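You operate a simulated robot arm through the tools that you are given. There is no shell and no other tool. Be economical: measure what you need, move in short steps, check, and stop when the job is done.

The job below is to be done with a simulated two-armed robot. You get a single attempt, and the scene is never put back.

## Task
File two orange patches, satin film first, then matt film, and hang the orange swatch on peg D.
Fine: the two lie on the chest top; each goes into the drawer marked orange, in the space that bears its words; shut the drawer; the swatch stands in its holder, the peg is on the swatch board.

Only the result counts: the job must be done as asked and must still hold three seconds after the hand-in. Knocking over, shifting, dropping, spilling or breaking anything else fails it.

## Robot
Two 6-joint arms with two-finger parallel grippers on one trunk, on a base that drives. Base frame: it is fixed to the floor where the robot stands at the start and does not move with it; the origin is under the middle of the robot, x ahead of it, y to its left, z up; the surface under the hand at the start is at about z = 0.9. Units: m, degrees, N and s.
The left shoulder is at the start at [-0.096, 0.177, 0.781], the right one opposite. With the tool pointing down near the work surface each hand reaches from about 0.1 to 0.66 m from the robot's upright axis, wherever it stands, measured 20 degrees to its own side. Places, roughly: matt space of the middle drawer [0.8, -0.3, 0.7]; middle drawer of the chest [0.6, -0.3, 0.7]; peg D of the swatch board [0.5, -0.5, 1.3]; satin space of the middle drawer [0.6, -0.3, 0.7]. Payload 1.57 kg a hand.
Tool frame (each hand has its own): the origin (TCP) lies between the finger pads and is the grasp point; the fingertips stand 0.03 m ahead of it; z points along the fingers, y is the line along which they close. The gripper opens to 0.08 m. The fingers are 0.017 m wide and 0.012 m thick; the gripper's body (0.04 by 0.082 m) begins 0.08 m behind the TCP.
Orientation is told as [roll, pitch, yaw] about the base's x, y, z axes, in that order, counted from this pose: with the fingers straight down and closing along the base's y, the tool's x points along the base's -x, its y along +y and its z along -z.

## Interface
- The arms move only by the tool servo_tool. It takes "left_moves", "right_moves" or both (then of equal length, played together; a hand with none holds still); each is one flat list of numbers, 7 for each row, row after row: the closure in counts, from 0 (fully open) to 255 (shut), then the shift along the base's x, y, z in m, then the turn, a rotation vector about the base's x, y, z in degrees. In form: [hand, x, y, z, wx, wy, wz, hand, x, y, z, wx, wy, wz, ...]. A call has 1 to 12 rows; each row is the pose to reach, as a shift and turn from the pose commanded when the call began. Each row takes 0.2 s and may step no farther than 0.05 m and 8.6 degrees from the row before; otherwise, or with a gripper value out of range, the whole call is refused. A pose out of reach is approached as far as the arm can. The call stops where the force on the tool passes 90 N (or 10 N more than at its start, if that is more) or the arm is blocked; 0.2 s more then pass. The fingers move at their own pace (about 0.072 m/s each) and stop on an object; they squeeze with about 43 N. The grip force told is the motor's: it shows also when the fingers shut on nothing. Time passes only in rows, and 0.2 s behind the last, so rows that repeat a pose let the fingers close. The reply holds the time, the measured pose of the TCP, the force on the tool along the base axes, the opening and the grip force, in the units named above and with some noise, with the torque about the TCP (base axes, N m) and any sound that the robot's microphone picked up.
- Cameras (640 x 400 px; columns grow to the right, rows downward): "scene" is now at [0.0335, -0.0356, 1.5055]; the picture's right is [-0.43, -0.90, 0.00], its down [-0.65, 0.31, -0.69] and it looks along [0.62, -0.29, -0.72] (base axes); focal length 268 px, centre (320, 200). "left" rides on the left gripper at [0.072, 0.007, -0.122] in its tool frame; the picture's right is [-0.09, 1.00, 0.00], its down [-0.84, -0.08, -0.54] and it looks along [-0.54, -0.05, 0.84] (tool axes); focal length 238 px, centre (320, 200). "right" rides on the right gripper at [0.072, -0.007, -0.122] in its tool frame; the picture's right is [0.09, 1.00, 0.00], its down [-0.84, 0.08, -0.54] and it looks along [-0.54, 0.05, 0.84] (tool axes); focal length 238 px, centre (320, 200). There is no depth. A picture from a camera that has moved, and an enlarged one, comes with that camera's place and axes in the base frame and with its lens.
- get_image(camera): a new picture of that camera. It takes no simulated time.
- move_column(by): slides the trunk up (or, below 0, down) by that many m; the arms and the scene camera ride with it, the base frame stays. It gives what a move gives, with no picture.
- base_move(legs): drives the robot by 1 to 6 legs, each [ahead, left, turn to the left] in m, m and degrees, along the robot's own axes; the way and the turn of a leg run together, so that a leg with both is an arc; at most 1.5 m and 180 degrees a leg. The arms and the cameras ride along, it lands a little off, and it stops where it bumps. It gives what a move gives.
- aim_head(pan, tilt): turns the head with the scene camera to pan (to the left, within 143 degrees either way) and tilt (down, from -29 to 69), counted from straight ahead of the robot. It gives what a move gives.
- close_up(camera, box): a new picture of the part [left, top, right, bottom] of that camera's present view, enlarged. It takes no simulated time.
- job_done(): hands the job in; it is judged then, once.

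Work in short steps. Places have to be worked out from the pictures, the camera data and where the tool is seen: move nearer, look again, correct. Check each grasp and each placing, and mend what went wrong. You have 120 turns and 100 pictures in all, those below and enlarged ones among them. Open the grippers and draw the arms clear of the work before you hand the job in, unless the task says otherwise; then end with one line.

The tools are called after "Request:" as a command line: name --argument value ..., lists and objects as JSON in quotes. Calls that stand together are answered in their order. servo_tool: Moves the arms, as the interface text tells. Its arguments: {"type":"object","properties":{"left_moves":{"type":"array","items":{"type":"number"}},"right_moves":{"type":"array","items":{"type":"number"}}},"required":[]} The other tools are called the same way: move_column (by) slides the trunk up or down; base_move (legs) drives the base; aim_head (pan, tilt) turns the head that bears the scene camera; get_image (camera) takes a picture; close_up (camera, box) takes an enlarged picture of a part of a camera's view; job_done () hands the job in.

At the start:

```text
t: 0.0
left_tcp_pos: [0.4394, 0.0467, 0.9996]
left_tcp_rot: [0.1, 0.1, 0.0]
left_wrist_force: [-0.3, 0.1, 0.9]
left_moment: [0.0, 0.01, 0.02]
left_grip_width: 0.0799
left_grip_force: 0.1
right_tcp_pos: [0.3344, -0.3829, 1.0005]
right_tcp_rot: [0.0, 0.0, 0.0]
right_wrist_force: [0.0, -0.5, 0.1]
right_moment: [-0.02, -0.01, 0.01]
right_grip_width: 0.0799
right_grip_force: 0.0
trunk travel left (down, up): [-0.225, 0.103]
robot x, y, heading: [-0.0026, 0.0018, 0.0]
head pan, tilt: [-25.3, 46.4]
```

scene: 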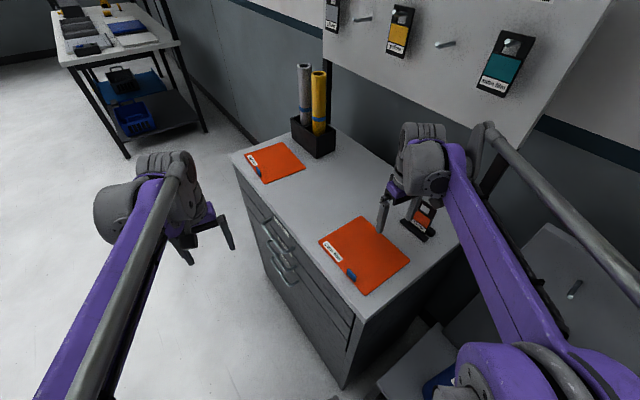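
right: 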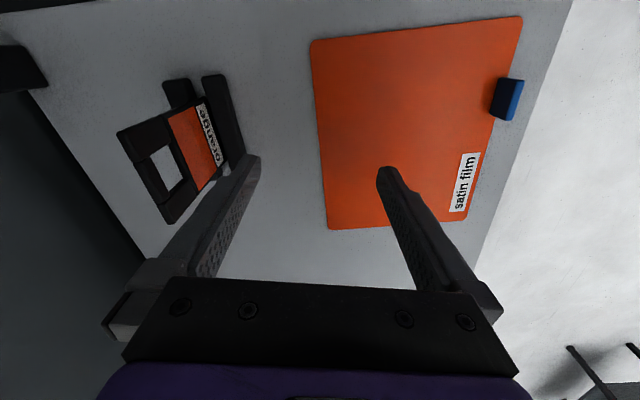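
left: 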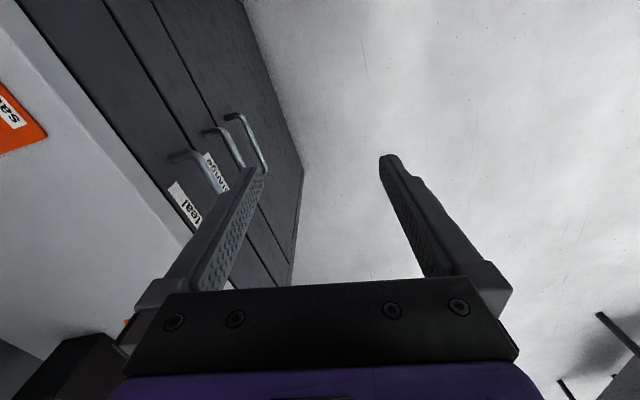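

I'll look at the chest front, the board and the patches in more detail first.

Request:
close_up --camera "scene" --box '[220, 130, 460, 330]'

Request:
close_up --camera "left" --box '[0, 0, 320, 300]'

Request:
aim_head --pan -45 --tilt 15

Request:
get_image --camera "scene"

```text
2.00 times, centred on (340, 230) of scene
camera zoom: at [0.0335, -0.0356, 1.5055], right [-0.43, -0.9, 0.0], down [-0.65, 0.31, -0.69], along [0.62, -0.29, -0.72], focal length 536 px, centre (280, 140)
```

zoom: 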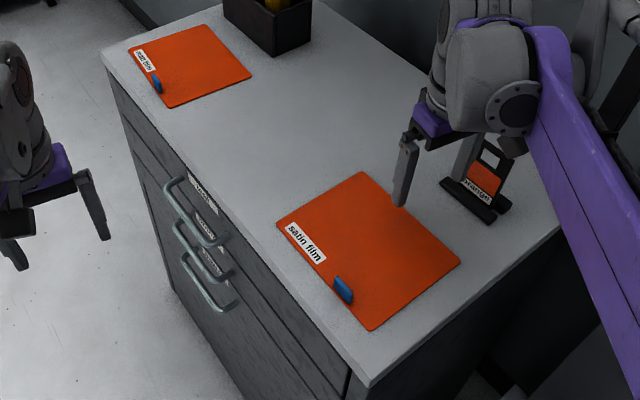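

```text
1.33 times, centred on (160, 150) of left
camera zoom: at [0.3676, 0.054, 1.1231], right [0.09, 1.0, 0.0], down [0.84, -0.08, 0.54], along [0.54, -0.05, -0.84], focal length 318 px, centre (533, 267)
```

zoom: 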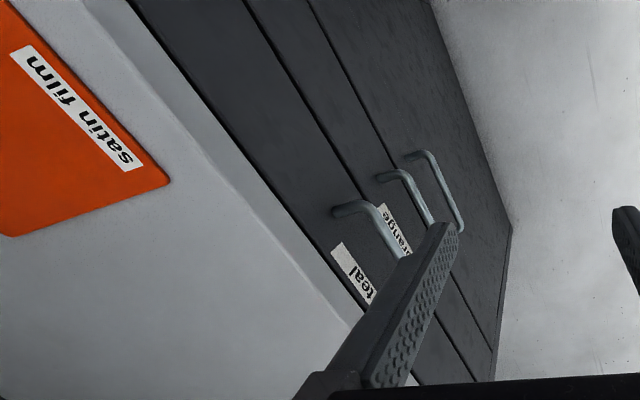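

```text
t: 1.0
left_tcp_pos: [0.4391, 0.0467, 0.9991]
left_tcp_rot: [0.0, 0.1, 0.1]
left_wrist_force: [0.4, -0.9, -0.4]
left_moment: [-0.03, -0.02, 0.0]
left_grip_width: 0.0801
left_grip_force: 0.1
right_tcp_pos: [0.334, -0.3832, 0.9991]
right_tcp_rot: [0.0, 0.1, 0.0]
right_wrist_force: [0.3, 0.3, 0.5]
right_moment: [-0.02, 0.01, -0.02]
right_grip_width: 0.0799
right_grip_force: 0.1
trunk travel left (down, up): [-0.225, 0.103]
robot x, y, heading: [0.0003, 0.0011, 0.1]
head pan, tilt: [-45.0, 15.0]
```

```text
94 pictures are left
camera scene: at [0.027, -0.0674, 1.5542], right [-0.71, -0.71, 0.0], down [-0.18, 0.18, -0.97], along [0.68, -0.68, -0.26], focal length 268 px, centre (320, 200)
```

scene: 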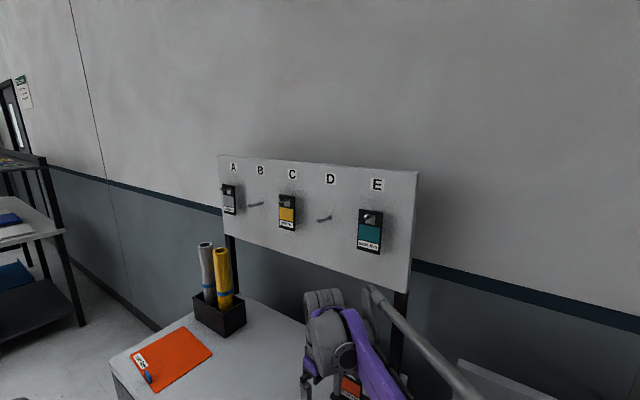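

Left-hand view puts the middle ("orange") drawer's handle bar at about x 0.475–0.60, y -0.11, z 0.72, with the front yawed about 9°. I turn the left hand to point horizontally at the chest front, in front of that handle.

Request:
servo_tool --left_moves '[0, 0.007, 0.005, -0.02, -8.16, -0.64, 0.64, 0, 0.014, 0.01, -0.04, -16.3, -1.28, 1.28, 0, 0.021, 0.015, -0.06, -24.5, -1.93, 1.93, 0, 0.028, 0.02, -0.08, -32.6, -2.57, 2.57, 0, 0.035, 0.025, -0.1, -40.8, -3.21, 3.21, 0, 0.042, 0.03, -0.12, -49.0, -3.86, 3.86, 0, 0.049, 0.03, -0.14, -57.1, -4.5, 4.5, 0, 0.056, 0.03, -0.17, -65.3, -5.14, 5.14, 0, 0.063, 0.03, -0.2, -73.5, -5.78, 5.78, 0, 0.07, 0.03, -0.23, -81.6, -6.43, 6.43, 0, 0.08, 0.03, -0.25, -89.8, -7.07, 7.07]'

Request:
get_image --camera "left"

Request:
aim_head --pan -20 --tilt 50

Request:
get_image --camera "scene"

```text
t: 3.4
left_tcp_pos: [0.5183, 0.0775, 0.7495]
left_tcp_rot: [-90.2, 0.0, 9.0]
left_wrist_force: [-0.2, -0.7, 0.5]
left_moment: [0.0, 0.0, -0.03]
left_grip_width: 0.0801
left_grip_force: 0.1
right_tcp_pos: [0.3348, -0.3834, 0.9997]
right_tcp_rot: [0.0, 0.1, -0.1]
right_wrist_force: [0.4, 0.3, -0.1]
right_moment: [0.0, 0.01, 0.03]
right_grip_width: 0.0801
right_grip_force: 0.1
trunk travel left (down, up): [-0.225, 0.103]
robot x, y, heading: [-0.0021, 0.0007, -0.0]
head pan, tilt: [-45.0, 15.0]
```

```text
93 pictures are left
camera left: at [0.4286, 0.1875, 0.7442], right [0.09, 0.01, -1.0], down [0.74, 0.67, 0.08], along [0.66, -0.75, 0.05], focal length 238 px, centre (320, 200)
```

left: 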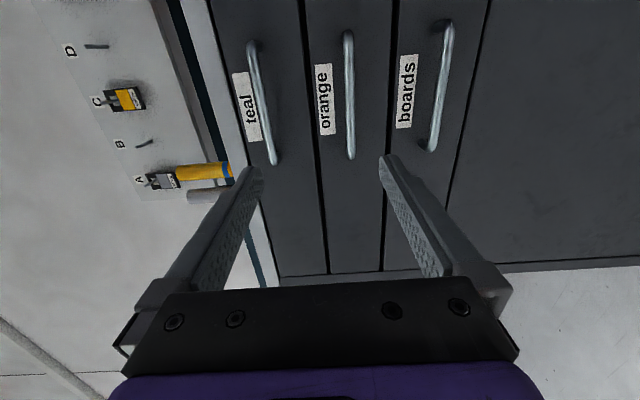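

```text
t: 4.4
left_tcp_pos: [0.5184, 0.0772, 0.7507]
left_tcp_rot: [-90.0, 0.1, 9.0]
left_wrist_force: [0.8, 0.0, 0.1]
left_moment: [0.0, 0.0, -0.05]
left_grip_width: 0.0797
left_grip_force: 0.0
right_tcp_pos: [0.3339, -0.3829, 1.0]
right_tcp_rot: [0.0, 0.0, 0.0]
right_wrist_force: [0.2, -0.7, -0.5]
right_moment: [0.01, -0.01, 0.0]
right_grip_width: 0.0799
right_grip_force: 0.1
trunk travel left (down, up): [-0.225, 0.103]
robot x, y, heading: [-0.0025, -0.0034, 0.1]
head pan, tilt: [-20.0, 50.0]
```

```text
92 pictures are left
camera scene: at [0.0333, -0.0278, 1.5006], right [-0.34, -0.94, 0.0], down [-0.72, 0.26, -0.64], along [0.6, -0.22, -0.77], focal length 268 px, centre (320, 200)
```

scene: 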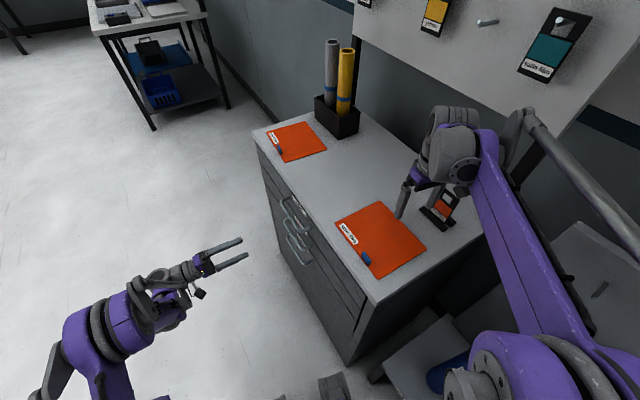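

The "orange" label is on the middle drawer; its bar centre is at about [0.54, -0.112, 0.713]. I lower to its height, advance and close on it.

Request:
servo_tool --left_moves '[0, 0.0, -0.02, -0.02, 0, 0, 0, 0, 0.004, -0.05, -0.037, 0, 0, 0, 0, 0.008, -0.09, -0.037, 0, 0, 0, 0, 0.012, -0.12, -0.037, 0, 0, 0, 0, 0.016, -0.15, -0.037, 0, 0, 0, 0, 0.019, -0.175, -0.037, 0, 0, 0]'

Request:
get_image --camera "left"

```text
t: 5.8
left_tcp_pos: [0.5396, -0.0989, 0.7135]
left_tcp_rot: [-89.9, 0.0, 9.0]
left_wrist_force: [-0.5, 0.0, -0.8]
left_moment: [0.01, -0.02, 0.0]
left_grip_width: 0.0798
left_grip_force: 0.1
right_tcp_pos: [0.3336, -0.3838, 1.0004]
right_tcp_rot: [0.0, 0.0, 0.0]
right_wrist_force: [-0.8, 0.0, 0.5]
right_moment: [0.0, -0.01, 0.02]
right_grip_width: 0.0796
right_grip_force: 0.0
trunk travel left (down, up): [-0.225, 0.103]
robot x, y, heading: [0.0007, -0.0013, 0.1]
head pan, tilt: [-20.0, 50.0]
```

```text
91 pictures are left
camera left: at [0.4498, 0.0104, 0.7068], right [0.09, 0.01, -1.0], down [0.74, 0.67, 0.08], along [0.67, -0.75, 0.05], focal length 238 px, centre (320, 200)
```

left: 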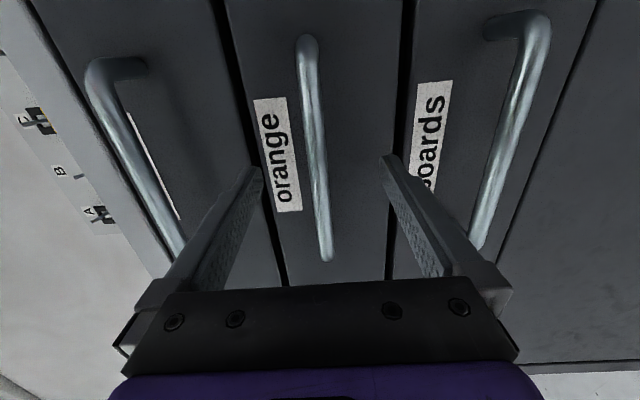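

The bar lies between the pads as planned; I close on it and then pull gently along the drawer's opening direction.

Request:
servo_tool --left_moves '[255, 0, -0.004, 0, 0, 0, 0, 255, 0, -0.004, 0, 0, 0, 0, 255, 0, -0.004, 0, 0, 0, 0, 255, 0, -0.004, 0, 0, 0, 0]'

Request:
servo_tool --left_moves '[255, -0.0031, 0.0198, 0, 0, 0, 0, 255, -0.0063, 0.0395, 0, 0, 0, 0, 255, -0.0094, 0.0593, 0, 0, 0, 0]'

```text
t: 6.8
left_tcp_pos: [0.5389, -0.1019, 0.7128]
left_tcp_rot: [-90.1, 0.0, 9.0]
left_wrist_force: [-0.7, -0.6, -2.8]
left_moment: [-0.01, 0.01, 0.12]
left_grip_width: 0.0117
left_grip_force: 28.8
right_tcp_pos: [0.3338, -0.3836, 1.0004]
right_tcp_rot: [0.0, -0.1, 0.0]
right_wrist_force: [-0.6, 0.1, -0.1]
right_moment: [-0.02, -0.02, 0.0]
right_grip_width: 0.0804
right_grip_force: 0.1
trunk travel left (down, up): [-0.225, 0.103]
robot x, y, heading: [-0.0021, 0.0015, -0.2]
head pan, tilt: [-20.0, 50.0]
```

```text
t: 7.6
left_tcp_pos: [0.5278, -0.0434, 0.7128]
left_tcp_rot: [-90.0, -0.1, 9.0]
left_wrist_force: [-12.7, -1.4, -9.6]
left_moment: [0.06, 0.02, 0.45]
left_grip_width: 0.0117
left_grip_force: 28.6
right_tcp_pos: [0.3326, -0.3826, 1.0]
right_tcp_rot: [0.0, 0.0, 0.0]
right_wrist_force: [0.1, 0.4, 0.2]
right_moment: [0.0, 0.01, -0.02]
right_grip_width: 0.0798
right_grip_force: 0.1
trunk travel left (down, up): [-0.225, 0.103]
robot x, y, heading: [-0.0004, -0.0026, 0.1]
head pan, tilt: [-20.0, 50.0]
```

The drawer moves; a slight -x force suggests the real direction is about 11°. I pull on, corrected.

Request:
servo_tool --left_moves '[255, -0.0078, 0.0295, 0, 0, 0, 0, 255, -0.0134, 0.059, 0, 0, 0, 0, 255, -0.019, 0.0884, 0, 0, 0, 0, 255, -0.0245, 0.118, 0, 0, 0, 0, 255, -0.03, 0.1475, 0, 0, 0, 0]'

Request:
get_image --camera "scene"

```text
t: 8.8
left_tcp_pos: [0.4993, 0.1068, 0.7134]
left_tcp_rot: [-90.0, 0.1, 8.9]
left_wrist_force: [-5.3, -0.6, -11.0]
left_moment: [-0.04, 0.01, -0.03]
left_grip_width: 0.0117
left_grip_force: 28.9
right_tcp_pos: [0.3332, -0.3816, 1.0004]
right_tcp_rot: [0.0, 0.1, 0.0]
right_wrist_force: [0.4, 0.4, 0.5]
right_moment: [-0.03, -0.03, -0.02]
right_grip_width: 0.08
right_grip_force: 0.1
trunk travel left (down, up): [-0.225, 0.103]
robot x, y, heading: [0.0012, 0.0018, -0.4]
head pan, tilt: [-20.0, 50.0]
```

```text
90 pictures are left
camera scene: at [0.0332, -0.0268, 1.5006], right [-0.34, -0.94, 0.0], down [-0.72, 0.26, -0.64], along [0.6, -0.22, -0.77], focal length 268 px, centre (320, 200)
```

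scene: 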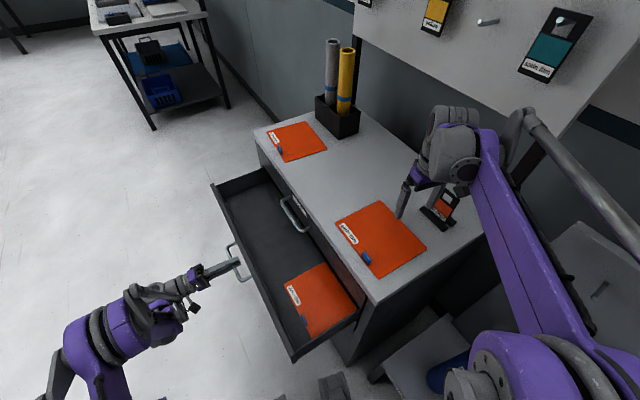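

A third patch already sits in the near end of the drawer. I pull further.

Request:
servo_tool --left_moves '[255, -0.0075, 0.0295, 0, 0, 0, 0, 255, -0.0135, 0.059, 0, 0, 0, 0, 255, -0.019, 0.0884, 0, 0, 0, 0, 255, -0.0245, 0.118, 0, 0, 0, 0, 255, -0.03, 0.1475, 0, 0, 0, 0]'

Request:
get_image --camera "scene"

```text
t: 10.0
left_tcp_pos: [0.4672, 0.2591, 0.7111]
left_tcp_rot: [-90.2, 0.0, 9.2]
left_wrist_force: [-1.1, 0.8, 0.0]
left_moment: [-0.04, 0.02, 0.01]
left_grip_width: 0.0
left_grip_force: 20.8
right_tcp_pos: [0.334, -0.38, 1.0002]
right_tcp_rot: [-0.1, -0.1, 0.0]
right_wrist_force: [-0.5, 0.6, -0.3]
right_moment: [-0.06, -0.02, 0.02]
right_grip_width: 0.0801
right_grip_force: 0.0
trunk travel left (down, up): [-0.225, 0.103]
robot x, y, heading: [0.0019, 0.0033, -0.1]
head pan, tilt: [-20.0, 50.0]
```

```text
89 pictures are left
camera scene: at [0.0319, -0.0238, 1.5006], right [-0.34, -0.94, 0.0], down [-0.72, 0.26, -0.64], along [0.61, -0.22, -0.77], focal length 268 px, centre (320, 200)
```

scene: 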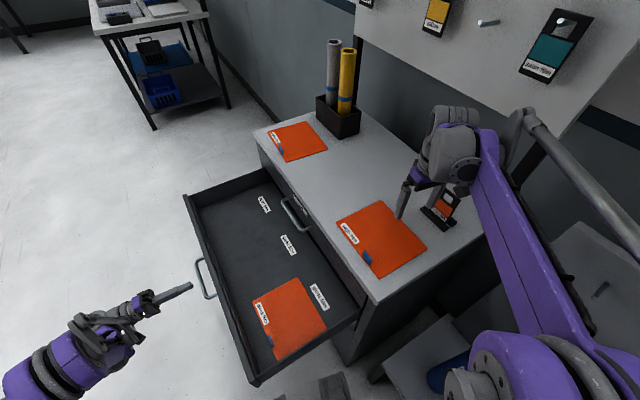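

The drawer reached its stop and the fingers slipped off. I read the labels inside it.

Request:
close_up --camera "scene" --box '[180, 165, 370, 385]'

Request:
close_up --camera "scene" --box '[200, 180, 300, 260]'

Request:
close_up --camera "scene" --box '[240, 270, 360, 360]'

```text
1.82 times, centred on (275, 275) of scene
camera zoom: at [0.0319, -0.0238, 1.5006], right [-0.34, -0.94, 0.0], down [-0.72, 0.26, -0.64], along [0.61, -0.22, -0.77], focal length 487 px, centre (402, 64)
```

zoom: 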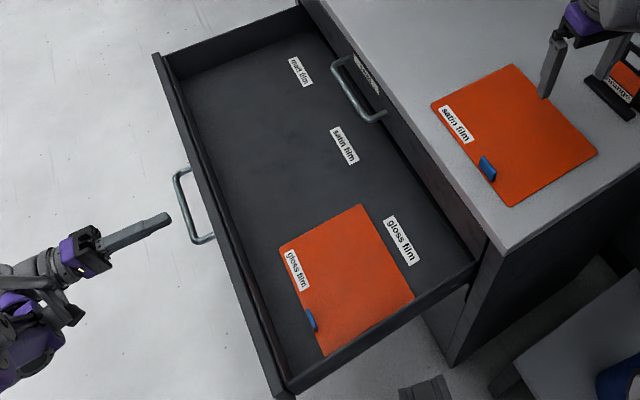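

```text
5.00 times, centred on (250, 220) of scene
camera zoom: at [0.0319, -0.0238, 1.5006], right [-0.34, -0.94, 0.0], down [-0.72, 0.26, -0.64], along [0.61, -0.22, -0.77], focal length 1339 px, centre (670, 100)
```

zoom: 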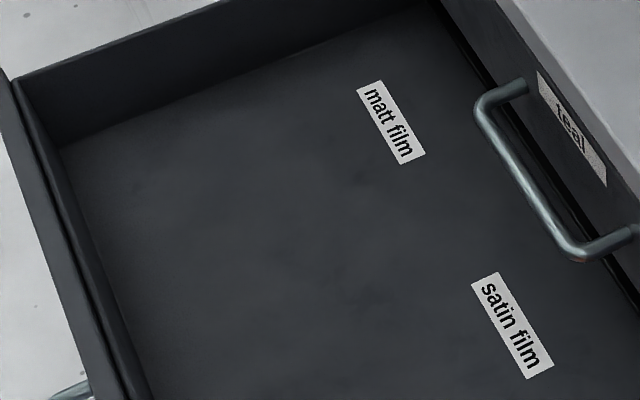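

```text
4.44 times, centred on (300, 315) of scene
camera zoom: at [0.0319, -0.0238, 1.5006], right [-0.34, -0.94, 0.0], down [-0.72, 0.26, -0.64], along [0.61, -0.22, -0.77], focal length 1190 px, centre (409, -311)
```

zoom: 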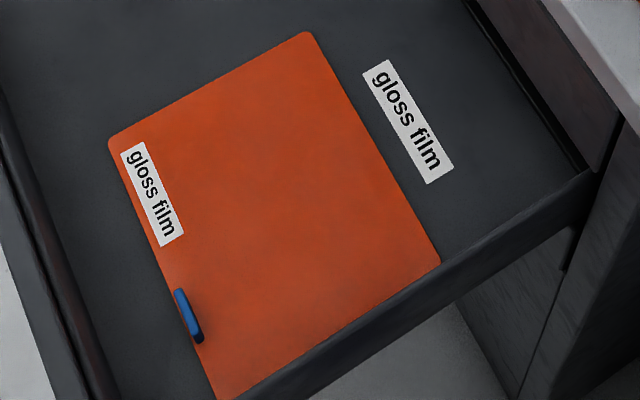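

The drawer has spaces gloss (filled), satin (middle), matt (far), 0.214 m apart, axis yawed about 10.7°; the gloss patch shows the layout: tab at the front. Satin's blue tab is near [0.289, -0.239]. I bring the right hand above it and take the left arm further off.

Request:
servo_tool --right_moves '[0, -0.011, 0.035, 0, 0, 0, 2.7, 0, -0.022, 0.07, 0, 0, 0, 5.3, 0, -0.033, 0.105, -0.01, 0, 0, 8, 0, -0.044, 0.143, -0.03, 0, 0, 10.7]' --left_moves '[0, 0, 0.02, 0, 0, 0, 0, 0, 0, 0.04, 0.02, 0, 0, 0, 0, 0, 0.06, 0.05, 0, 0, 0, 0, 0, 0.08, 0.08, 0, 0, 0]'

Request:
get_image --camera "right"

```text
t: 11.0
left_tcp_pos: [0.476, 0.3228, 0.7906]
left_tcp_rot: [-89.8, 0.1, 9.5]
left_wrist_force: [-0.3, -0.2, 0.3]
left_moment: [-0.01, 0.03, -0.01]
left_grip_width: 0.0801
left_grip_force: 0.0
left hand out of reach, approached as far as the arm can: row 4
right_tcp_pos: [0.2877, -0.2415, 0.9679]
right_tcp_rot: [0.1, 0.0, 10.7]
right_wrist_force: [-1.0, -0.5, 0.7]
right_moment: [0.04, 0.02, -0.01]
right_grip_width: 0.0799
right_grip_force: 0.1
trunk travel left (down, up): [-0.225, 0.103]
robot x, y, heading: [0.0013, -0.0018, -0.1]
head pan, tilt: [-20.0, 50.0]
```

```text
85 pictures are left
camera right: at [0.2175, -0.2595, 1.0902], right [-0.28, 0.96, 0.0], down [0.81, 0.23, 0.54], along [0.52, 0.15, -0.84], focal length 238 px, centre (320, 200)
```

right: 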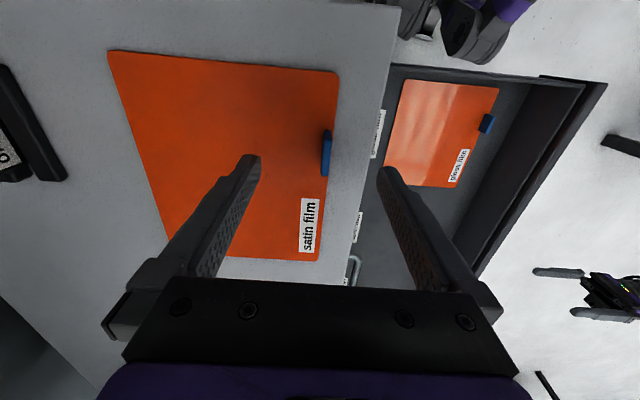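

The tab computes to about [0.285, -0.235]; I shift slightly, go down to about z 0.945 and look again.

Request:
servo_tool --right_moves '[0, -0.002, 0.006, 0, 0, 0, 0, 0, -0.002, 0.006, -0.023, 0, 0, 0]'

Request:
get_image --camera "right"

```text
t: 11.6
left_tcp_pos: [0.4762, 0.3228, 0.7909]
left_tcp_rot: [-89.9, 0.0, 9.5]
left_wrist_force: [0.3, 0.0, 0.3]
left_moment: [0.02, -0.04, -0.02]
left_grip_width: 0.0798
left_grip_force: 0.0
right_tcp_pos: [0.2875, -0.2346, 0.9454]
right_tcp_rot: [0.1, 0.1, 10.7]
right_wrist_force: [0.1, -0.1, 0.0]
right_moment: [0.01, 0.07, -0.05]
right_grip_width: 0.0801
right_grip_force: 0.0
trunk travel left (down, up): [-0.225, 0.103]
robot x, y, heading: [-0.0057, -0.0017, 0.1]
head pan, tilt: [-20.0, 50.0]
```

```text
84 pictures are left
camera right: at [0.2179, -0.254, 1.0664], right [-0.28, 0.96, 0.0], down [0.81, 0.23, 0.54], along [0.52, 0.15, -0.84], focal length 238 px, centre (320, 200)
```

right: 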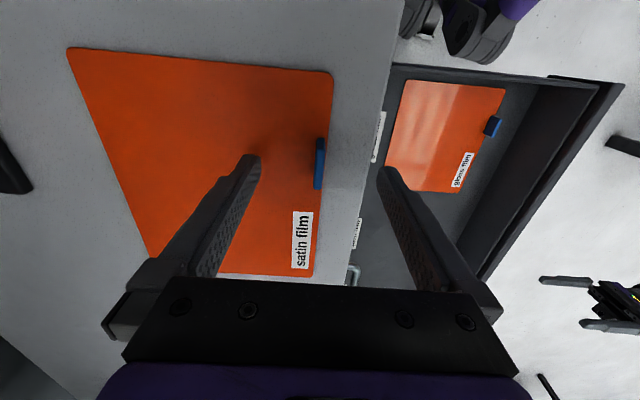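

Tab is centred between the fingertips. I go down 1 cm more and close.

Request:
servo_tool --right_moves '[0, -0.001, 0, -0.009, 0, 0, 0, 255, -0.001, 0, -0.009, 0, 0, 0, 255, -0.001, 0, -0.009, 0, 0, 0, 255, -0.001, 0, -0.009, 0, 0, 0, 255, -0.001, 0, -0.009, 0, 0, 0]'

Request:
get_image --camera "right"

```text
t: 12.8
left_tcp_pos: [0.4764, 0.3234, 0.7904]
left_tcp_rot: [-89.9, 0.0, 9.4]
left_wrist_force: [-0.8, 0.2, 0.3]
left_moment: [-0.02, 0.02, 0.0]
left_grip_width: 0.0799
left_grip_force: 0.1
right_tcp_pos: [0.2857, -0.2348, 0.9372]
right_tcp_rot: [0.0, 0.0, 10.7]
right_wrist_force: [-0.1, 1.4, 0.3]
right_moment: [0.03, 0.01, 0.02]
right_grip_width: 0.0042
right_grip_force: 24.6
trunk travel left (down, up): [-0.225, 0.103]
robot x, y, heading: [-0.002, 0.0012, -0.0]
head pan, tilt: [-20.0, 50.0]
```

```text
83 pictures are left
camera right: at [0.2161, -0.2538, 1.0578], right [-0.28, 0.96, 0.0], down [0.81, 0.23, 0.54], along [0.52, 0.15, -0.84], focal length 238 px, centre (320, 200)
```

right: 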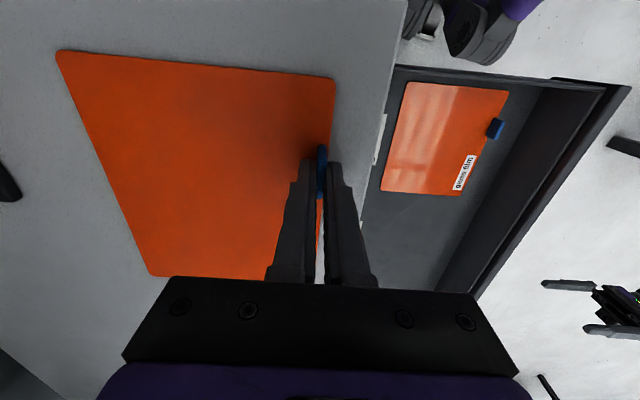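

The tab (4 mm) is held. I lift 6 cm and check that the film comes up level.

Request:
servo_tool --right_moves '[255, 0, 0, 0.015, 0, 0, 0, 255, 0, 0, 0.035, 0, 0, 0, 255, 0, 0, 0.06, 0, 0, 0]'

Request:
get_image --camera "right"

Request:
get_image --camera "scene"

```text
t: 13.6
left_tcp_pos: [0.4753, 0.3219, 0.79]
left_tcp_rot: [-89.9, 0.0, 9.5]
left_wrist_force: [0.1, 0.3, 0.2]
left_moment: [0.02, 0.01, 0.03]
left_grip_width: 0.0801
left_grip_force: 0.1
right_tcp_pos: [0.2877, -0.236, 0.9973]
right_tcp_rot: [0.0, -0.1, 10.6]
right_wrist_force: [-0.6, 0.6, 0.3]
right_moment: [-0.01, -0.01, -0.02]
right_grip_width: 0.0043
right_grip_force: 24.8
trunk travel left (down, up): [-0.225, 0.103]
robot x, y, heading: [0.0001, 0.0026, -0.0]
head pan, tilt: [-20.0, 50.0]
```

```text
82 pictures are left
camera right: at [0.2174, -0.254, 1.1183], right [-0.28, 0.96, 0.0], down [0.81, 0.23, 0.54], along [0.52, 0.15, -0.84], focal length 238 px, centre (320, 200)
```

right: 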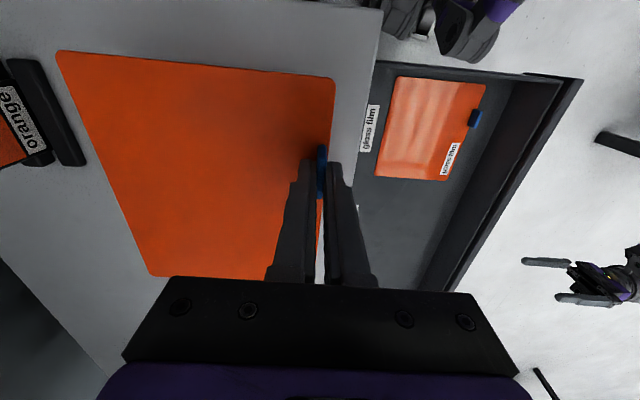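

```text
81 pictures are left
camera scene: at [0.0332, -0.0276, 1.5005], right [-0.34, -0.94, 0.0], down [-0.72, 0.26, -0.64], along [0.6, -0.22, -0.77], focal length 268 px, centre (320, 200)
```

scene: 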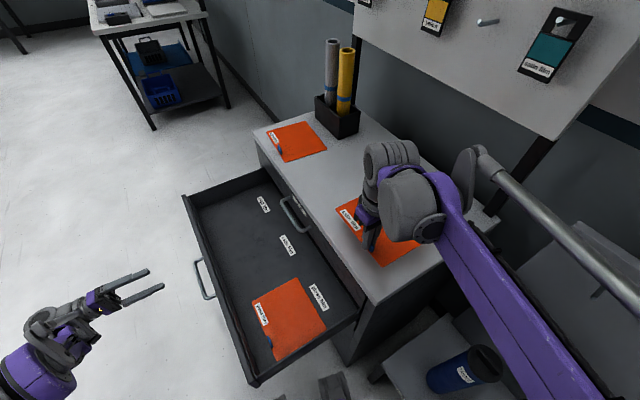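

The film is rigid and level. Triangulating from both cameras the drawer floor is at about z 0.667 and the satin drop pose for the TCP is about [0.4565, 0.086]. I carry it above that.

Request:
servo_tool --right_moves '[255, 0.021, 0.04, 0, 0, 0, 0, 255, 0.042, 0.08, 0, 0, 0, 0, 255, 0.063, 0.121, 0, 0, 0, 0, 255, 0.084, 0.161, 0, 0, 0, 0, 255, 0.105, 0.201, 0, 0, 0, 0, 255, 0.126, 0.241, 0, 0, 0, 0, 255, 0.147, 0.282, 0, 0, 0, 0, 255, 0.169, 0.322, 0, 0, 0, 0]'

Request:
get_image --camera "scene"

Request:
get_image --camera "right"

```text
t: 15.4
left_tcp_pos: [0.4762, 0.323, 0.7897]
left_tcp_rot: [-90.0, 0.1, 9.4]
left_wrist_force: [0.0, 1.2, -0.7]
left_moment: [0.04, 0.03, -0.04]
left_grip_width: 0.08
left_grip_force: 0.1
right_tcp_pos: [0.4544, 0.09, 0.9969]
right_tcp_rot: [-0.1, 0.1, 10.7]
right_wrist_force: [-0.2, 0.7, 0.1]
right_moment: [0.02, -0.01, -0.03]
right_grip_width: 0.0045
right_grip_force: 25.5
trunk travel left (down, up): [-0.225, 0.103]
robot x, y, heading: [0.0034, 0.0011, -0.1]
head pan, tilt: [-20.0, 50.0]
```

```text
80 pictures are left
camera scene: at [0.0342, -0.0266, 1.5005], right [-0.34, -0.94, 0.0], down [-0.72, 0.26, -0.64], along [0.6, -0.22, -0.77], focal length 268 px, centre (320, 200)
```

scene: 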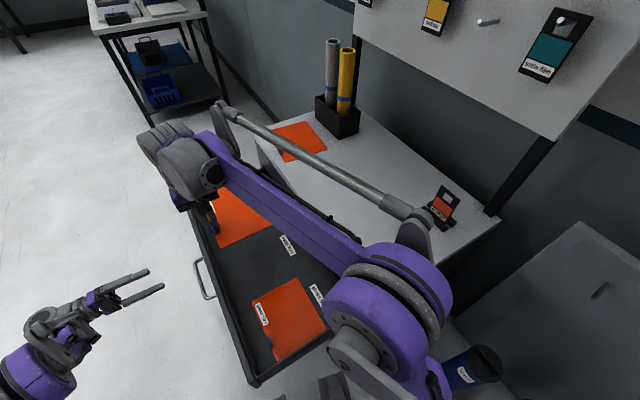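

```text
79 pictures are left
camera right: at [0.3859, 0.0704, 1.1172], right [-0.28, 0.96, 0.0], down [0.81, 0.23, 0.54], along [0.52, 0.15, -0.84], focal length 238 px, centre (320, 200)
```

right: 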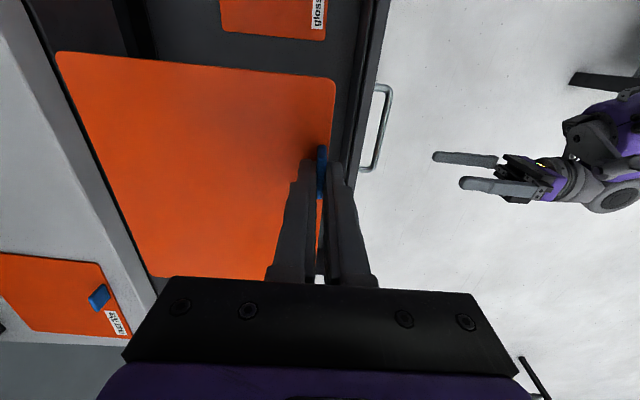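

The film hangs over the satin space. To keep the elbow high over the chest I lower with the arm itself rather than the trunk, first to about z 0.80.

Request:
servo_tool --right_moves '[255, 0.001, -0.001, -0.04, 0, 0, 0, 255, 0.002, -0.003, -0.08, 0, 0, 0, 255, 0.002, -0.003, -0.12, 0, 0, 0, 255, 0.002, -0.003, -0.16, 0, 0, 0, 255, 0.002, -0.003, -0.2, 0, 0, 0]'

Request:
get_image --camera "scene"

Request:
get_image --camera "right"

```text
t: 16.6
left_tcp_pos: [0.4762, 0.3228, 0.7897]
left_tcp_rot: [-90.0, -0.1, 9.5]
left_wrist_force: [0.7, 0.5, 0.7]
left_moment: [0.01, 0.0, 0.0]
left_grip_width: 0.0801
left_grip_force: 0.1
right_tcp_pos: [0.4591, 0.0846, 0.7967]
right_tcp_rot: [0.0, 0.0, 10.7]
right_wrist_force: [0.2, 0.0, 0.2]
right_moment: [-0.03, 0.03, 0.0]
right_grip_width: 0.0046
right_grip_force: 24.6
trunk travel left (down, up): [-0.225, 0.103]
robot x, y, heading: [-0.0025, -0.0004, -0.0]
head pan, tilt: [-20.0, 50.0]
```

```text
78 pictures are left
camera scene: at [0.0338, -0.0276, 1.5005], right [-0.34, -0.94, 0.0], down [-0.72, 0.26, -0.64], along [0.6, -0.22, -0.77], focal length 268 px, centre (320, 200)
```

scene: 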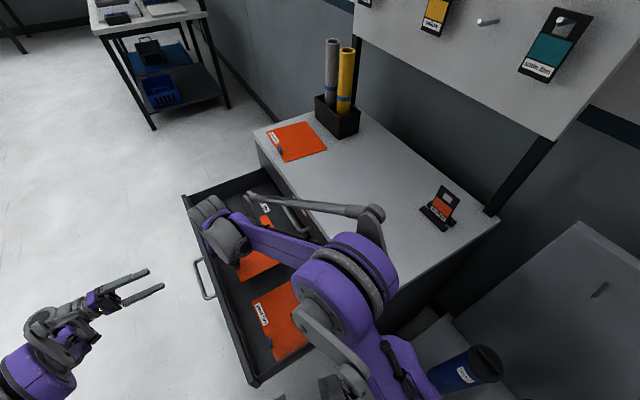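

```text
77 pictures are left
camera right: at [0.3887, 0.0658, 0.9178], right [-0.28, 0.96, 0.0], down [0.81, 0.23, 0.54], along [0.52, 0.15, -0.84], focal length 238 px, centre (320, 200)
```

right: 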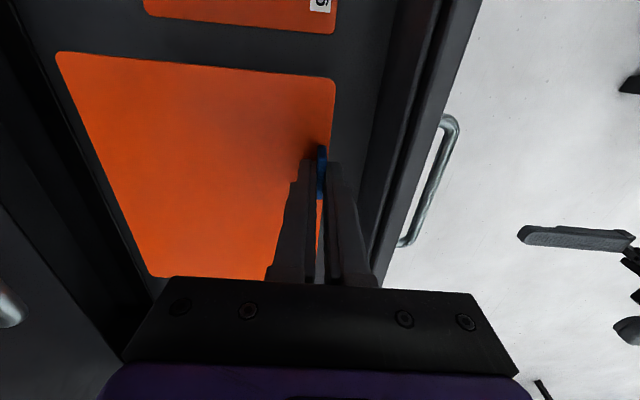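

Alignment with the gloss patch looks good. Down to about z 0.72 and look again before contact.

Request:
servo_tool --right_moves '[255, -0.001, 0, -0.03, 0, 0, 0, 255, -0.001, 0, -0.055, 0, 0, 0, 255, -0.001, 0, -0.075, 0, 0, 0]'

Request:
get_image --camera "right"

```text
t: 17.4
left_tcp_pos: [0.4761, 0.3227, 0.7908]
left_tcp_rot: [-89.9, 0.0, 9.5]
left_wrist_force: [1.1, -0.2, 0.3]
left_moment: [0.01, 0.04, 0.01]
left_grip_width: 0.0799
left_grip_force: 0.2
right_tcp_pos: [0.4582, 0.0839, 0.7222]
right_tcp_rot: [0.0, 0.0, 10.6]
right_wrist_force: [-1.1, 0.6, 0.7]
right_moment: [0.01, -0.01, -0.01]
right_grip_width: 0.0043
right_grip_force: 25.3
trunk travel left (down, up): [-0.225, 0.103]
robot x, y, heading: [-0.0007, -0.0008, -0.2]
head pan, tilt: [-20.0, 50.0]
```

```text
76 pictures are left
camera right: at [0.388, 0.0653, 0.8437], right [-0.28, 0.96, 0.0], down [0.81, 0.23, 0.54], along [0.52, 0.15, -0.84], focal length 238 px, centre (320, 200)
```

right: 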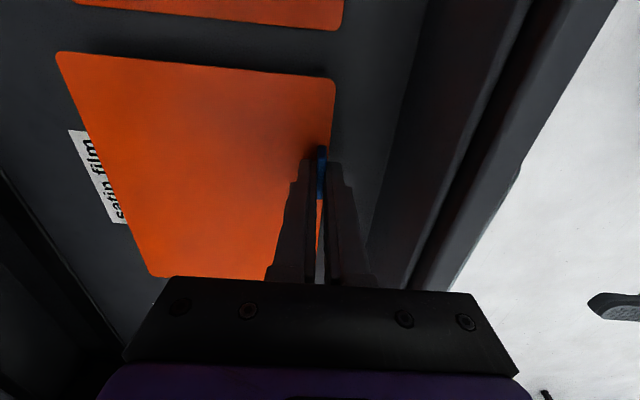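

Film is about 2 cm above the floor, behind-edge near its label. I lower in small steps watching for contact force.

Request:
servo_tool --right_moves '[255, -0.001, 0.001, -0.006, 0, 0, 0, 255, -0.001, 0.001, -0.01, 0, 0, 0, 255, -0.001, 0.001, -0.013, 0, 0, 0]'

Request:
close_up --camera "right" --box '[40, 0, 440, 300]'

```text
t: 18.2
left_tcp_pos: [0.4766, 0.3219, 0.7898]
left_tcp_rot: [-89.9, 0.1, 9.5]
left_wrist_force: [-0.7, -0.8, -0.3]
left_moment: [0.01, 0.03, -0.03]
left_grip_width: 0.0798
left_grip_force: 0.1
right_tcp_pos: [0.4568, 0.0852, 0.7091]
right_tcp_rot: [0.0, 0.0, 10.6]
right_wrist_force: [0.1, 0.5, 0.1]
right_moment: [0.04, 0.0, -0.03]
right_grip_width: 0.0041
right_grip_force: 25.1
trunk travel left (down, up): [-0.225, 0.103]
robot x, y, heading: [0.0017, 0.0033, 0.0]
head pan, tilt: [-20.0, 50.0]
```

```text
1.33 times, centred on (240, 150) of right
camera zoom: at [0.3864, 0.0662, 0.8308], right [-0.28, 0.96, 0.0], down [0.81, 0.23, 0.54], along [0.52, 0.15, -0.84], focal length 318 px, centre (427, 267)
```

zoom: 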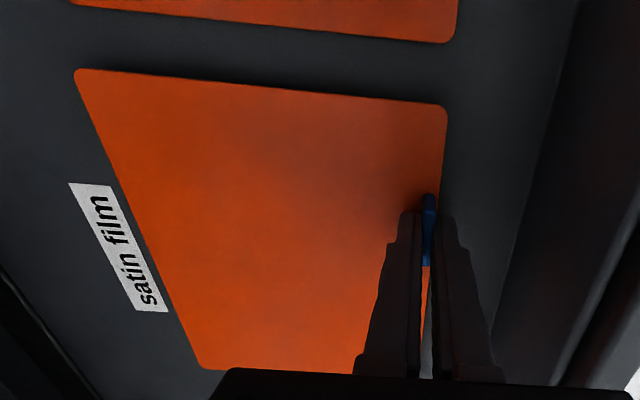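

Film is centred on the "satin film" label with the same gaps as gloss. Lowering a few mm more until it rests.

Request:
servo_tool --right_moves '[255, 0, 0.002, -0.003, 0, 0, 0, 255, 0, 0.002, -0.005, 0, 0, 0]'

```text
t: 18.8
left_tcp_pos: [0.4748, 0.3227, 0.7909]
left_tcp_rot: [-89.9, 0.0, 9.5]
left_wrist_force: [0.4, 0.8, 0.1]
left_moment: [0.01, 0.01, 0.05]
left_grip_width: 0.0799
left_grip_force: 0.1
right_tcp_pos: [0.4552, 0.0885, 0.7053]
right_tcp_rot: [0.0, 0.0, 10.7]
right_wrist_force: [-0.2, -0.5, 0.0]
right_moment: [0.0, 0.01, -0.05]
right_grip_width: 0.0041
right_grip_force: 24.9
trunk travel left (down, up): [-0.225, 0.103]
robot x, y, heading: [0.0033, 0.0001, -0.1]
head pan, tilt: [-20.0, 50.0]
```

No contact yet; a few more millimetres.

Request:
servo_tool --right_moves '[255, 0, 0, -0.002, 0, 0, 0, 255, 0, 0, -0.004, 0, 0, 0]'

Request:
close_up --camera "right" --box '[40, 0, 440, 300]'

```text
t: 19.4
left_tcp_pos: [0.4765, 0.3221, 0.7898]
left_tcp_rot: [-89.9, 0.0, 9.5]
left_wrist_force: [-1.2, 0.1, -0.7]
left_moment: [-0.03, 0.02, 0.01]
left_grip_width: 0.0799
left_grip_force: 0.1
right_tcp_pos: [0.4547, 0.0891, 0.702]
right_tcp_rot: [0.0, 0.0, 10.7]
right_wrist_force: [-0.6, -0.4, -0.3]
right_moment: [0.05, 0.05, -0.01]
right_grip_width: 0.0043
right_grip_force: 25.1
trunk travel left (down, up): [-0.225, 0.103]
robot x, y, heading: [0.0021, 0.0039, -0.1]
head pan, tilt: [-20.0, 50.0]
```

```text
1.33 times, centred on (240, 150) of right
camera zoom: at [0.3859, 0.069, 0.822], right [-0.28, 0.96, 0.0], down [0.81, 0.23, 0.54], along [0.52, 0.15, -0.84], focal length 318 px, centre (427, 267)
```

zoom: 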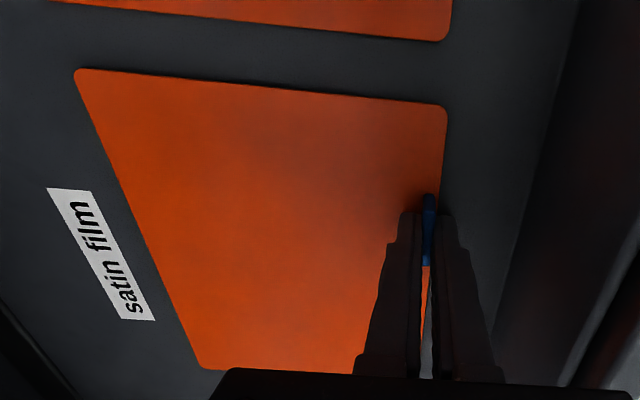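

Still free. Continuing in 2 mm steps.

Request:
servo_tool --right_moves '[255, 0, 0, -0.002, 0, 0, 0, 255, 0, 0, -0.004, 0, 0, 0]'

Request:
servo_tool --right_moves '[255, 0, 0, -0.002, 0, 0, 0]'

```text
t: 20.0
left_tcp_pos: [0.4756, 0.3224, 0.7917]
left_tcp_rot: [-89.9, 0.0, 9.5]
left_wrist_force: [-0.1, -0.1, -0.2]
left_moment: [0.02, 0.01, -0.05]
left_grip_width: 0.08
left_grip_force: 0.0
right_tcp_pos: [0.4544, 0.0882, 0.6989]
right_tcp_rot: [-0.1, -0.1, 10.7]
right_wrist_force: [3.7, 0.8, 23.9]
right_moment: [-0.03, -0.14, 0.01]
right_grip_width: 0.0044
right_grip_force: 25.2
trunk travel left (down, up): [-0.225, 0.103]
robot x, y, heading: [-0.0017, -0.0033, -0.2]
head pan, tilt: [-20.0, 50.0]
```

```text
t: 20.4
left_tcp_pos: [0.475, 0.3225, 0.7911]
left_tcp_rot: [-89.9, 0.0, 9.5]
left_wrist_force: [-0.1, 0.5, -0.4]
left_moment: [0.02, -0.01, -0.02]
left_grip_width: 0.08
left_grip_force: 0.0
right_tcp_pos: [0.4568, 0.0876, 0.6955]
right_tcp_rot: [-0.1, 0.0, 10.7]
right_wrist_force: [0.3, 0.4, 25.8]
right_moment: [-0.1, -0.03, 0.0]
right_grip_width: 0.0043
right_grip_force: 24.9
trunk travel left (down, up): [-0.225, 0.103]
robot x, y, heading: [0.0021, 0.0011, -0.0]
head pan, tilt: [-20.0, 50.0]
```

It rests on the floor (24 N). I ease 2 mm up, open partly to about 3 cm, and rise.

Request:
servo_tool --right_moves '[255, 0, 0, 0.002, 0, 0, 0, 160, 0, 0, 0.002, 0, 0, 0, 160, 0, 0, 0.002, 0, 0, 0, 160, 0, 0, 0.002, 0, 0, 0, 160, 0, 0, 0.02, 0, 0, 0, 160, 0, 0, 0.06, 0, 0, 0, 160, 0, 0, 0.1, 0, 0, 0, 160, 0, 0, 0.15, 0, 0, 0, 160, 0, 0, 0.2, 0, 0, 0]'

Request:
get_image --camera "right"

```text
t: 22.4
left_tcp_pos: [0.4763, 0.3226, 0.7914]
left_tcp_rot: [-89.9, -0.1, 9.5]
left_wrist_force: [0.6, -1.1, -0.4]
left_moment: [-0.02, 0.02, -0.02]
left_grip_width: 0.0798
left_grip_force: 0.0
right_tcp_pos: [0.4534, 0.0866, 0.8975]
right_tcp_rot: [0.0, 0.0, 10.7]
right_wrist_force: [1.0, -0.4, -0.2]
right_moment: [-0.02, 0.0, 0.01]
right_grip_width: 0.0298
right_grip_force: 0.1
trunk travel left (down, up): [-0.225, 0.103]
robot x, y, heading: [-0.0001, -0.0039, -0.2]
head pan, tilt: [-20.0, 50.0]
```

```text
73 pictures are left
camera right: at [0.3843, 0.068, 1.0184], right [-0.27, 0.96, 0.0], down [0.81, 0.23, 0.54], along [0.52, 0.15, -0.84], focal length 238 px, centre (320, 200)
```

right: 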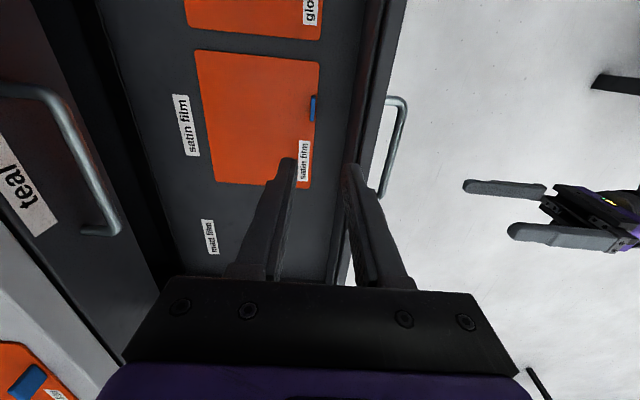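

Satin lies properly in its space. For the matt patch ([0.755, -0.145], too far) the robot must stand in front of the chest, so I fold both arms to a safe driving pose first.

Request:
servo_tool --right_moves '[0, 0, 0, 0.04, 0, 0, 0, 0, -0.005, -0.005, 0.08, 0, 0, 0, 0, -0.015, -0.04, 0.12, 0, 0, -1, 0, -0.028, -0.08, 0.15, 0, 0, -2, 0, -0.04, -0.12, 0.15, 0, 0, -4, 0, -0.055, -0.16, 0.15, 0, 0, -6, 0, -0.07, -0.2, 0.15, 0, 0, -8, 0, -0.085, -0.24, 0.15, 0, 0, -10.7, 0, -0.1, -0.28, 0.15, 0, 0, -10.7, 0, -0.11, -0.3, 0.15, 0, 0, -10.7, 0, -0.12, -0.3, 0.15, 0, 0, -10.7]' --left_moves '[0, -0.013, -0.004, 0.019, 8.16, 0.64, -0.64, 0, -0.026, -0.008, 0.038, 16.3, 1.28, -1.28, 0, -0.04, -0.012, 0.057, 24.5, 1.93, -1.93, 0, -0.053, -0.016, 0.076, 32.6, 2.57, -2.57, 0, -0.066, -0.02, 0.095, 40.8, 3.21, -3.21, 0, -0.08, -0.024, 0.114, 49.0, 3.86, -3.86, 0, -0.093, -0.028, 0.133, 57.1, 4.5, -4.5, 0, -0.106, -0.031, 0.152, 65.3, 5.14, -5.14, 0, -0.12, -0.035, 0.171, 73.5, 5.78, -5.78, 0, -0.133, -0.039, 0.19, 81.6, 6.43, -6.43, 0, -0.146, -0.043, 0.21, 89.8, 7.07, -7.07]'

Request:
aim_head --pan 0 --tilt 69

Request:
get_image --camera "scene"

Request:
aim_head --pan 40 --tilt 45

Request:
get_image --camera "scene"

```text
refused: row 3 steps farther than a row can; nothing moved
```

```text
t: 23.2
left_tcp_pos: [0.4748, 0.3227, 0.7905]
left_tcp_rot: [-89.9, -0.1, 9.5]
left_wrist_force: [0.9, -0.3, -0.4]
left_moment: [0.0, -0.01, 0.02]
left_grip_width: 0.0803
left_grip_force: 0.1
right_tcp_pos: [0.4546, 0.0866, 0.8955]
right_tcp_rot: [0.0, 0.0, 10.8]
right_wrist_force: [-1.1, -0.6, -0.7]
right_moment: [0.05, -0.02, -0.01]
right_grip_width: 0.0298
right_grip_force: 0.0
trunk travel left (down, up): [-0.225, 0.103]
robot x, y, heading: [0.0013, -0.0009, 0.0]
head pan, tilt: [0.0, 68.8]
```

```text
72 pictures are left
camera scene: at [0.0168, -0.0015, 1.4786], right [0.0, -1.0, 0.0], down [-0.93, 0.0, -0.36], along [0.36, 0.0, -0.93], focal length 268 px, centre (320, 200)
```

scene: 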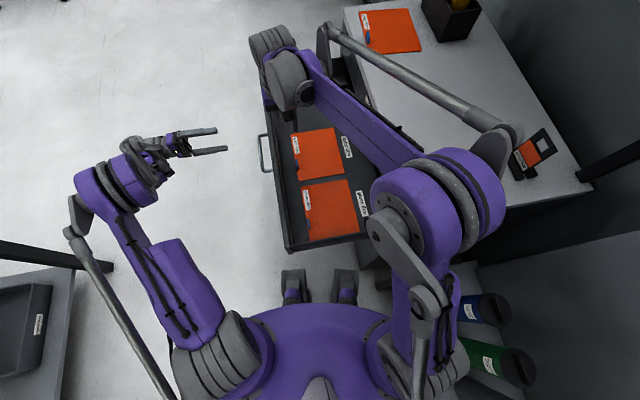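

```text
t: 24.3
left_tcp_pos: [0.4754, 0.3225, 0.7914]
left_tcp_rot: [-90.0, 0.0, 9.5]
left_wrist_force: [-0.4, 0.2, 0.1]
left_moment: [0.01, 0.01, 0.02]
left_grip_width: 0.0799
left_grip_force: 0.0
right_tcp_pos: [0.4546, 0.0875, 0.8967]
right_tcp_rot: [0.1, 0.0, 10.7]
right_wrist_force: [-0.5, 0.0, 0.1]
right_moment: [0.05, 0.02, 0.0]
right_grip_width: 0.03
right_grip_force: 0.1
trunk travel left (down, up): [-0.225, 0.103]
robot x, y, heading: [-0.002, 0.0018, 0.1]
head pan, tilt: [40.0, 45.0]
```

```text
71 pictures are left
camera scene: at [0.0233, 0.0508, 1.5074], right [0.64, -0.77, 0.0], down [-0.54, -0.45, -0.71], along [0.54, 0.45, -0.71], focal length 268 px, centre (320, 200)
```

scene: 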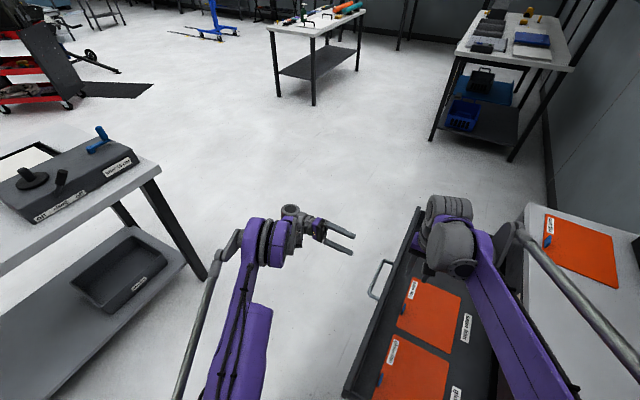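

A table stands to the left from about y 0.95, so I tuck the arms close first (a row was too large; corrected).

Request:
servo_tool --right_moves '[0, 0, 0, 0.04, 0, 0, 0, 0, -0.005, -0.005, 0.08, 0, 0, 0, 0, -0.015, -0.03, 0.11, 0, 0, -1, 0, -0.028, -0.065, 0.14, 0, 0, -2, 0, -0.04, -0.1, 0.15, 0, 0, -4, 0, -0.055, -0.14, 0.15, 0, 0, -6, 0, -0.07, -0.18, 0.15, 0, 0, -8, 0, -0.085, -0.22, 0.15, 0, 0, -10.7, 0, -0.1, -0.26, 0.15, 0, 0, -10.7, 0, -0.11, -0.3, 0.15, 0, 0, -10.7, 0, -0.12, -0.33, 0.15, 0, 0, -10.7]' --left_moves '[0, -0.013, -0.004, 0.019, 8.16, 0.64, -0.64, 0, -0.026, -0.01, 0.038, 16.3, 1.28, -1.28, 0, -0.04, -0.018, 0.06, 24.5, 1.93, -1.93, 0, -0.053, -0.028, 0.085, 32.6, 2.57, -2.57, 0, -0.066, -0.04, 0.11, 40.8, 3.21, -3.21, 0, -0.08, -0.052, 0.135, 49.0, 3.86, -3.86, 0, -0.093, -0.064, 0.16, 57.1, 4.5, -4.5, 0, -0.106, -0.078, 0.185, 65.3, 5.14, -5.14, 0, -0.12, -0.09, 0.21, 73.5, 5.78, -5.78, 0, -0.133, -0.105, 0.235, 81.6, 6.43, -6.43, 0, -0.146, -0.12, 0.26, 89.8, 7.07, -7.07]'

Request:
aim_head --pan 0 --tilt 69

Request:
get_image --camera "scene"

```text
t: 26.7
left_tcp_pos: [0.3295, 0.2014, 1.0533]
left_tcp_rot: [0.2, -0.1, 0.0]
left_wrist_force: [0.4, 0.1, -0.5]
left_moment: [0.01, 0.01, 0.01]
left_grip_width: 0.0799
left_grip_force: 0.1
right_tcp_pos: [0.336, -0.2427, 1.0454]
right_tcp_rot: [0.1, 0.0, 0.0]
right_wrist_force: [-0.4, -0.3, -0.1]
right_moment: [0.02, -0.03, 0.0]
right_grip_width: 0.0797
right_grip_force: 0.2
trunk travel left (down, up): [-0.225, 0.103]
robot x, y, heading: [0.0054, 0.0016, 0.0]
head pan, tilt: [40.0, 45.0]
```

```text
t: 27.7
left_tcp_pos: [0.3298, 0.202, 1.0536]
left_tcp_rot: [-0.1, 0.0, 0.1]
left_wrist_force: [-0.1, 0.4, -0.1]
left_moment: [-0.01, 0.01, 0.0]
left_grip_width: 0.0799
left_grip_force: 0.0
right_tcp_pos: [0.335, -0.2421, 1.0445]
right_tcp_rot: [0.0, 0.0, 0.0]
right_wrist_force: [0.0, -0.7, 0.0]
right_moment: [-0.01, 0.0, 0.02]
right_grip_width: 0.0801
right_grip_force: 0.1
trunk travel left (down, up): [-0.225, 0.103]
robot x, y, heading: [-0.001, 0.0048, 0.0]
head pan, tilt: [0.0, 68.8]
```

```text
70 pictures are left
camera scene: at [0.0169, -0.0013, 1.4786], right [0.0, -1.0, 0.0], down [-0.93, 0.0, -0.36], along [0.36, 0.0, -0.93], focal length 268 px, centre (320, 200)
```

scene: 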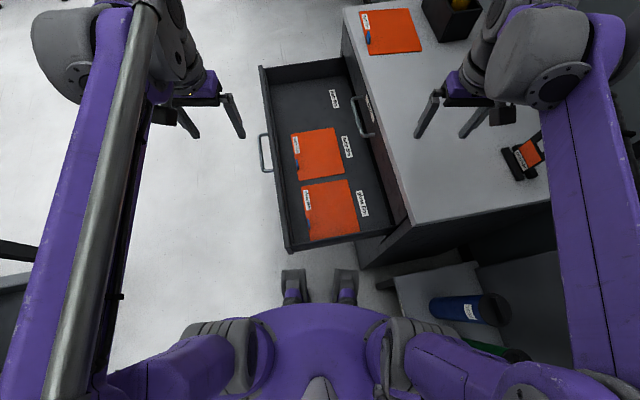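

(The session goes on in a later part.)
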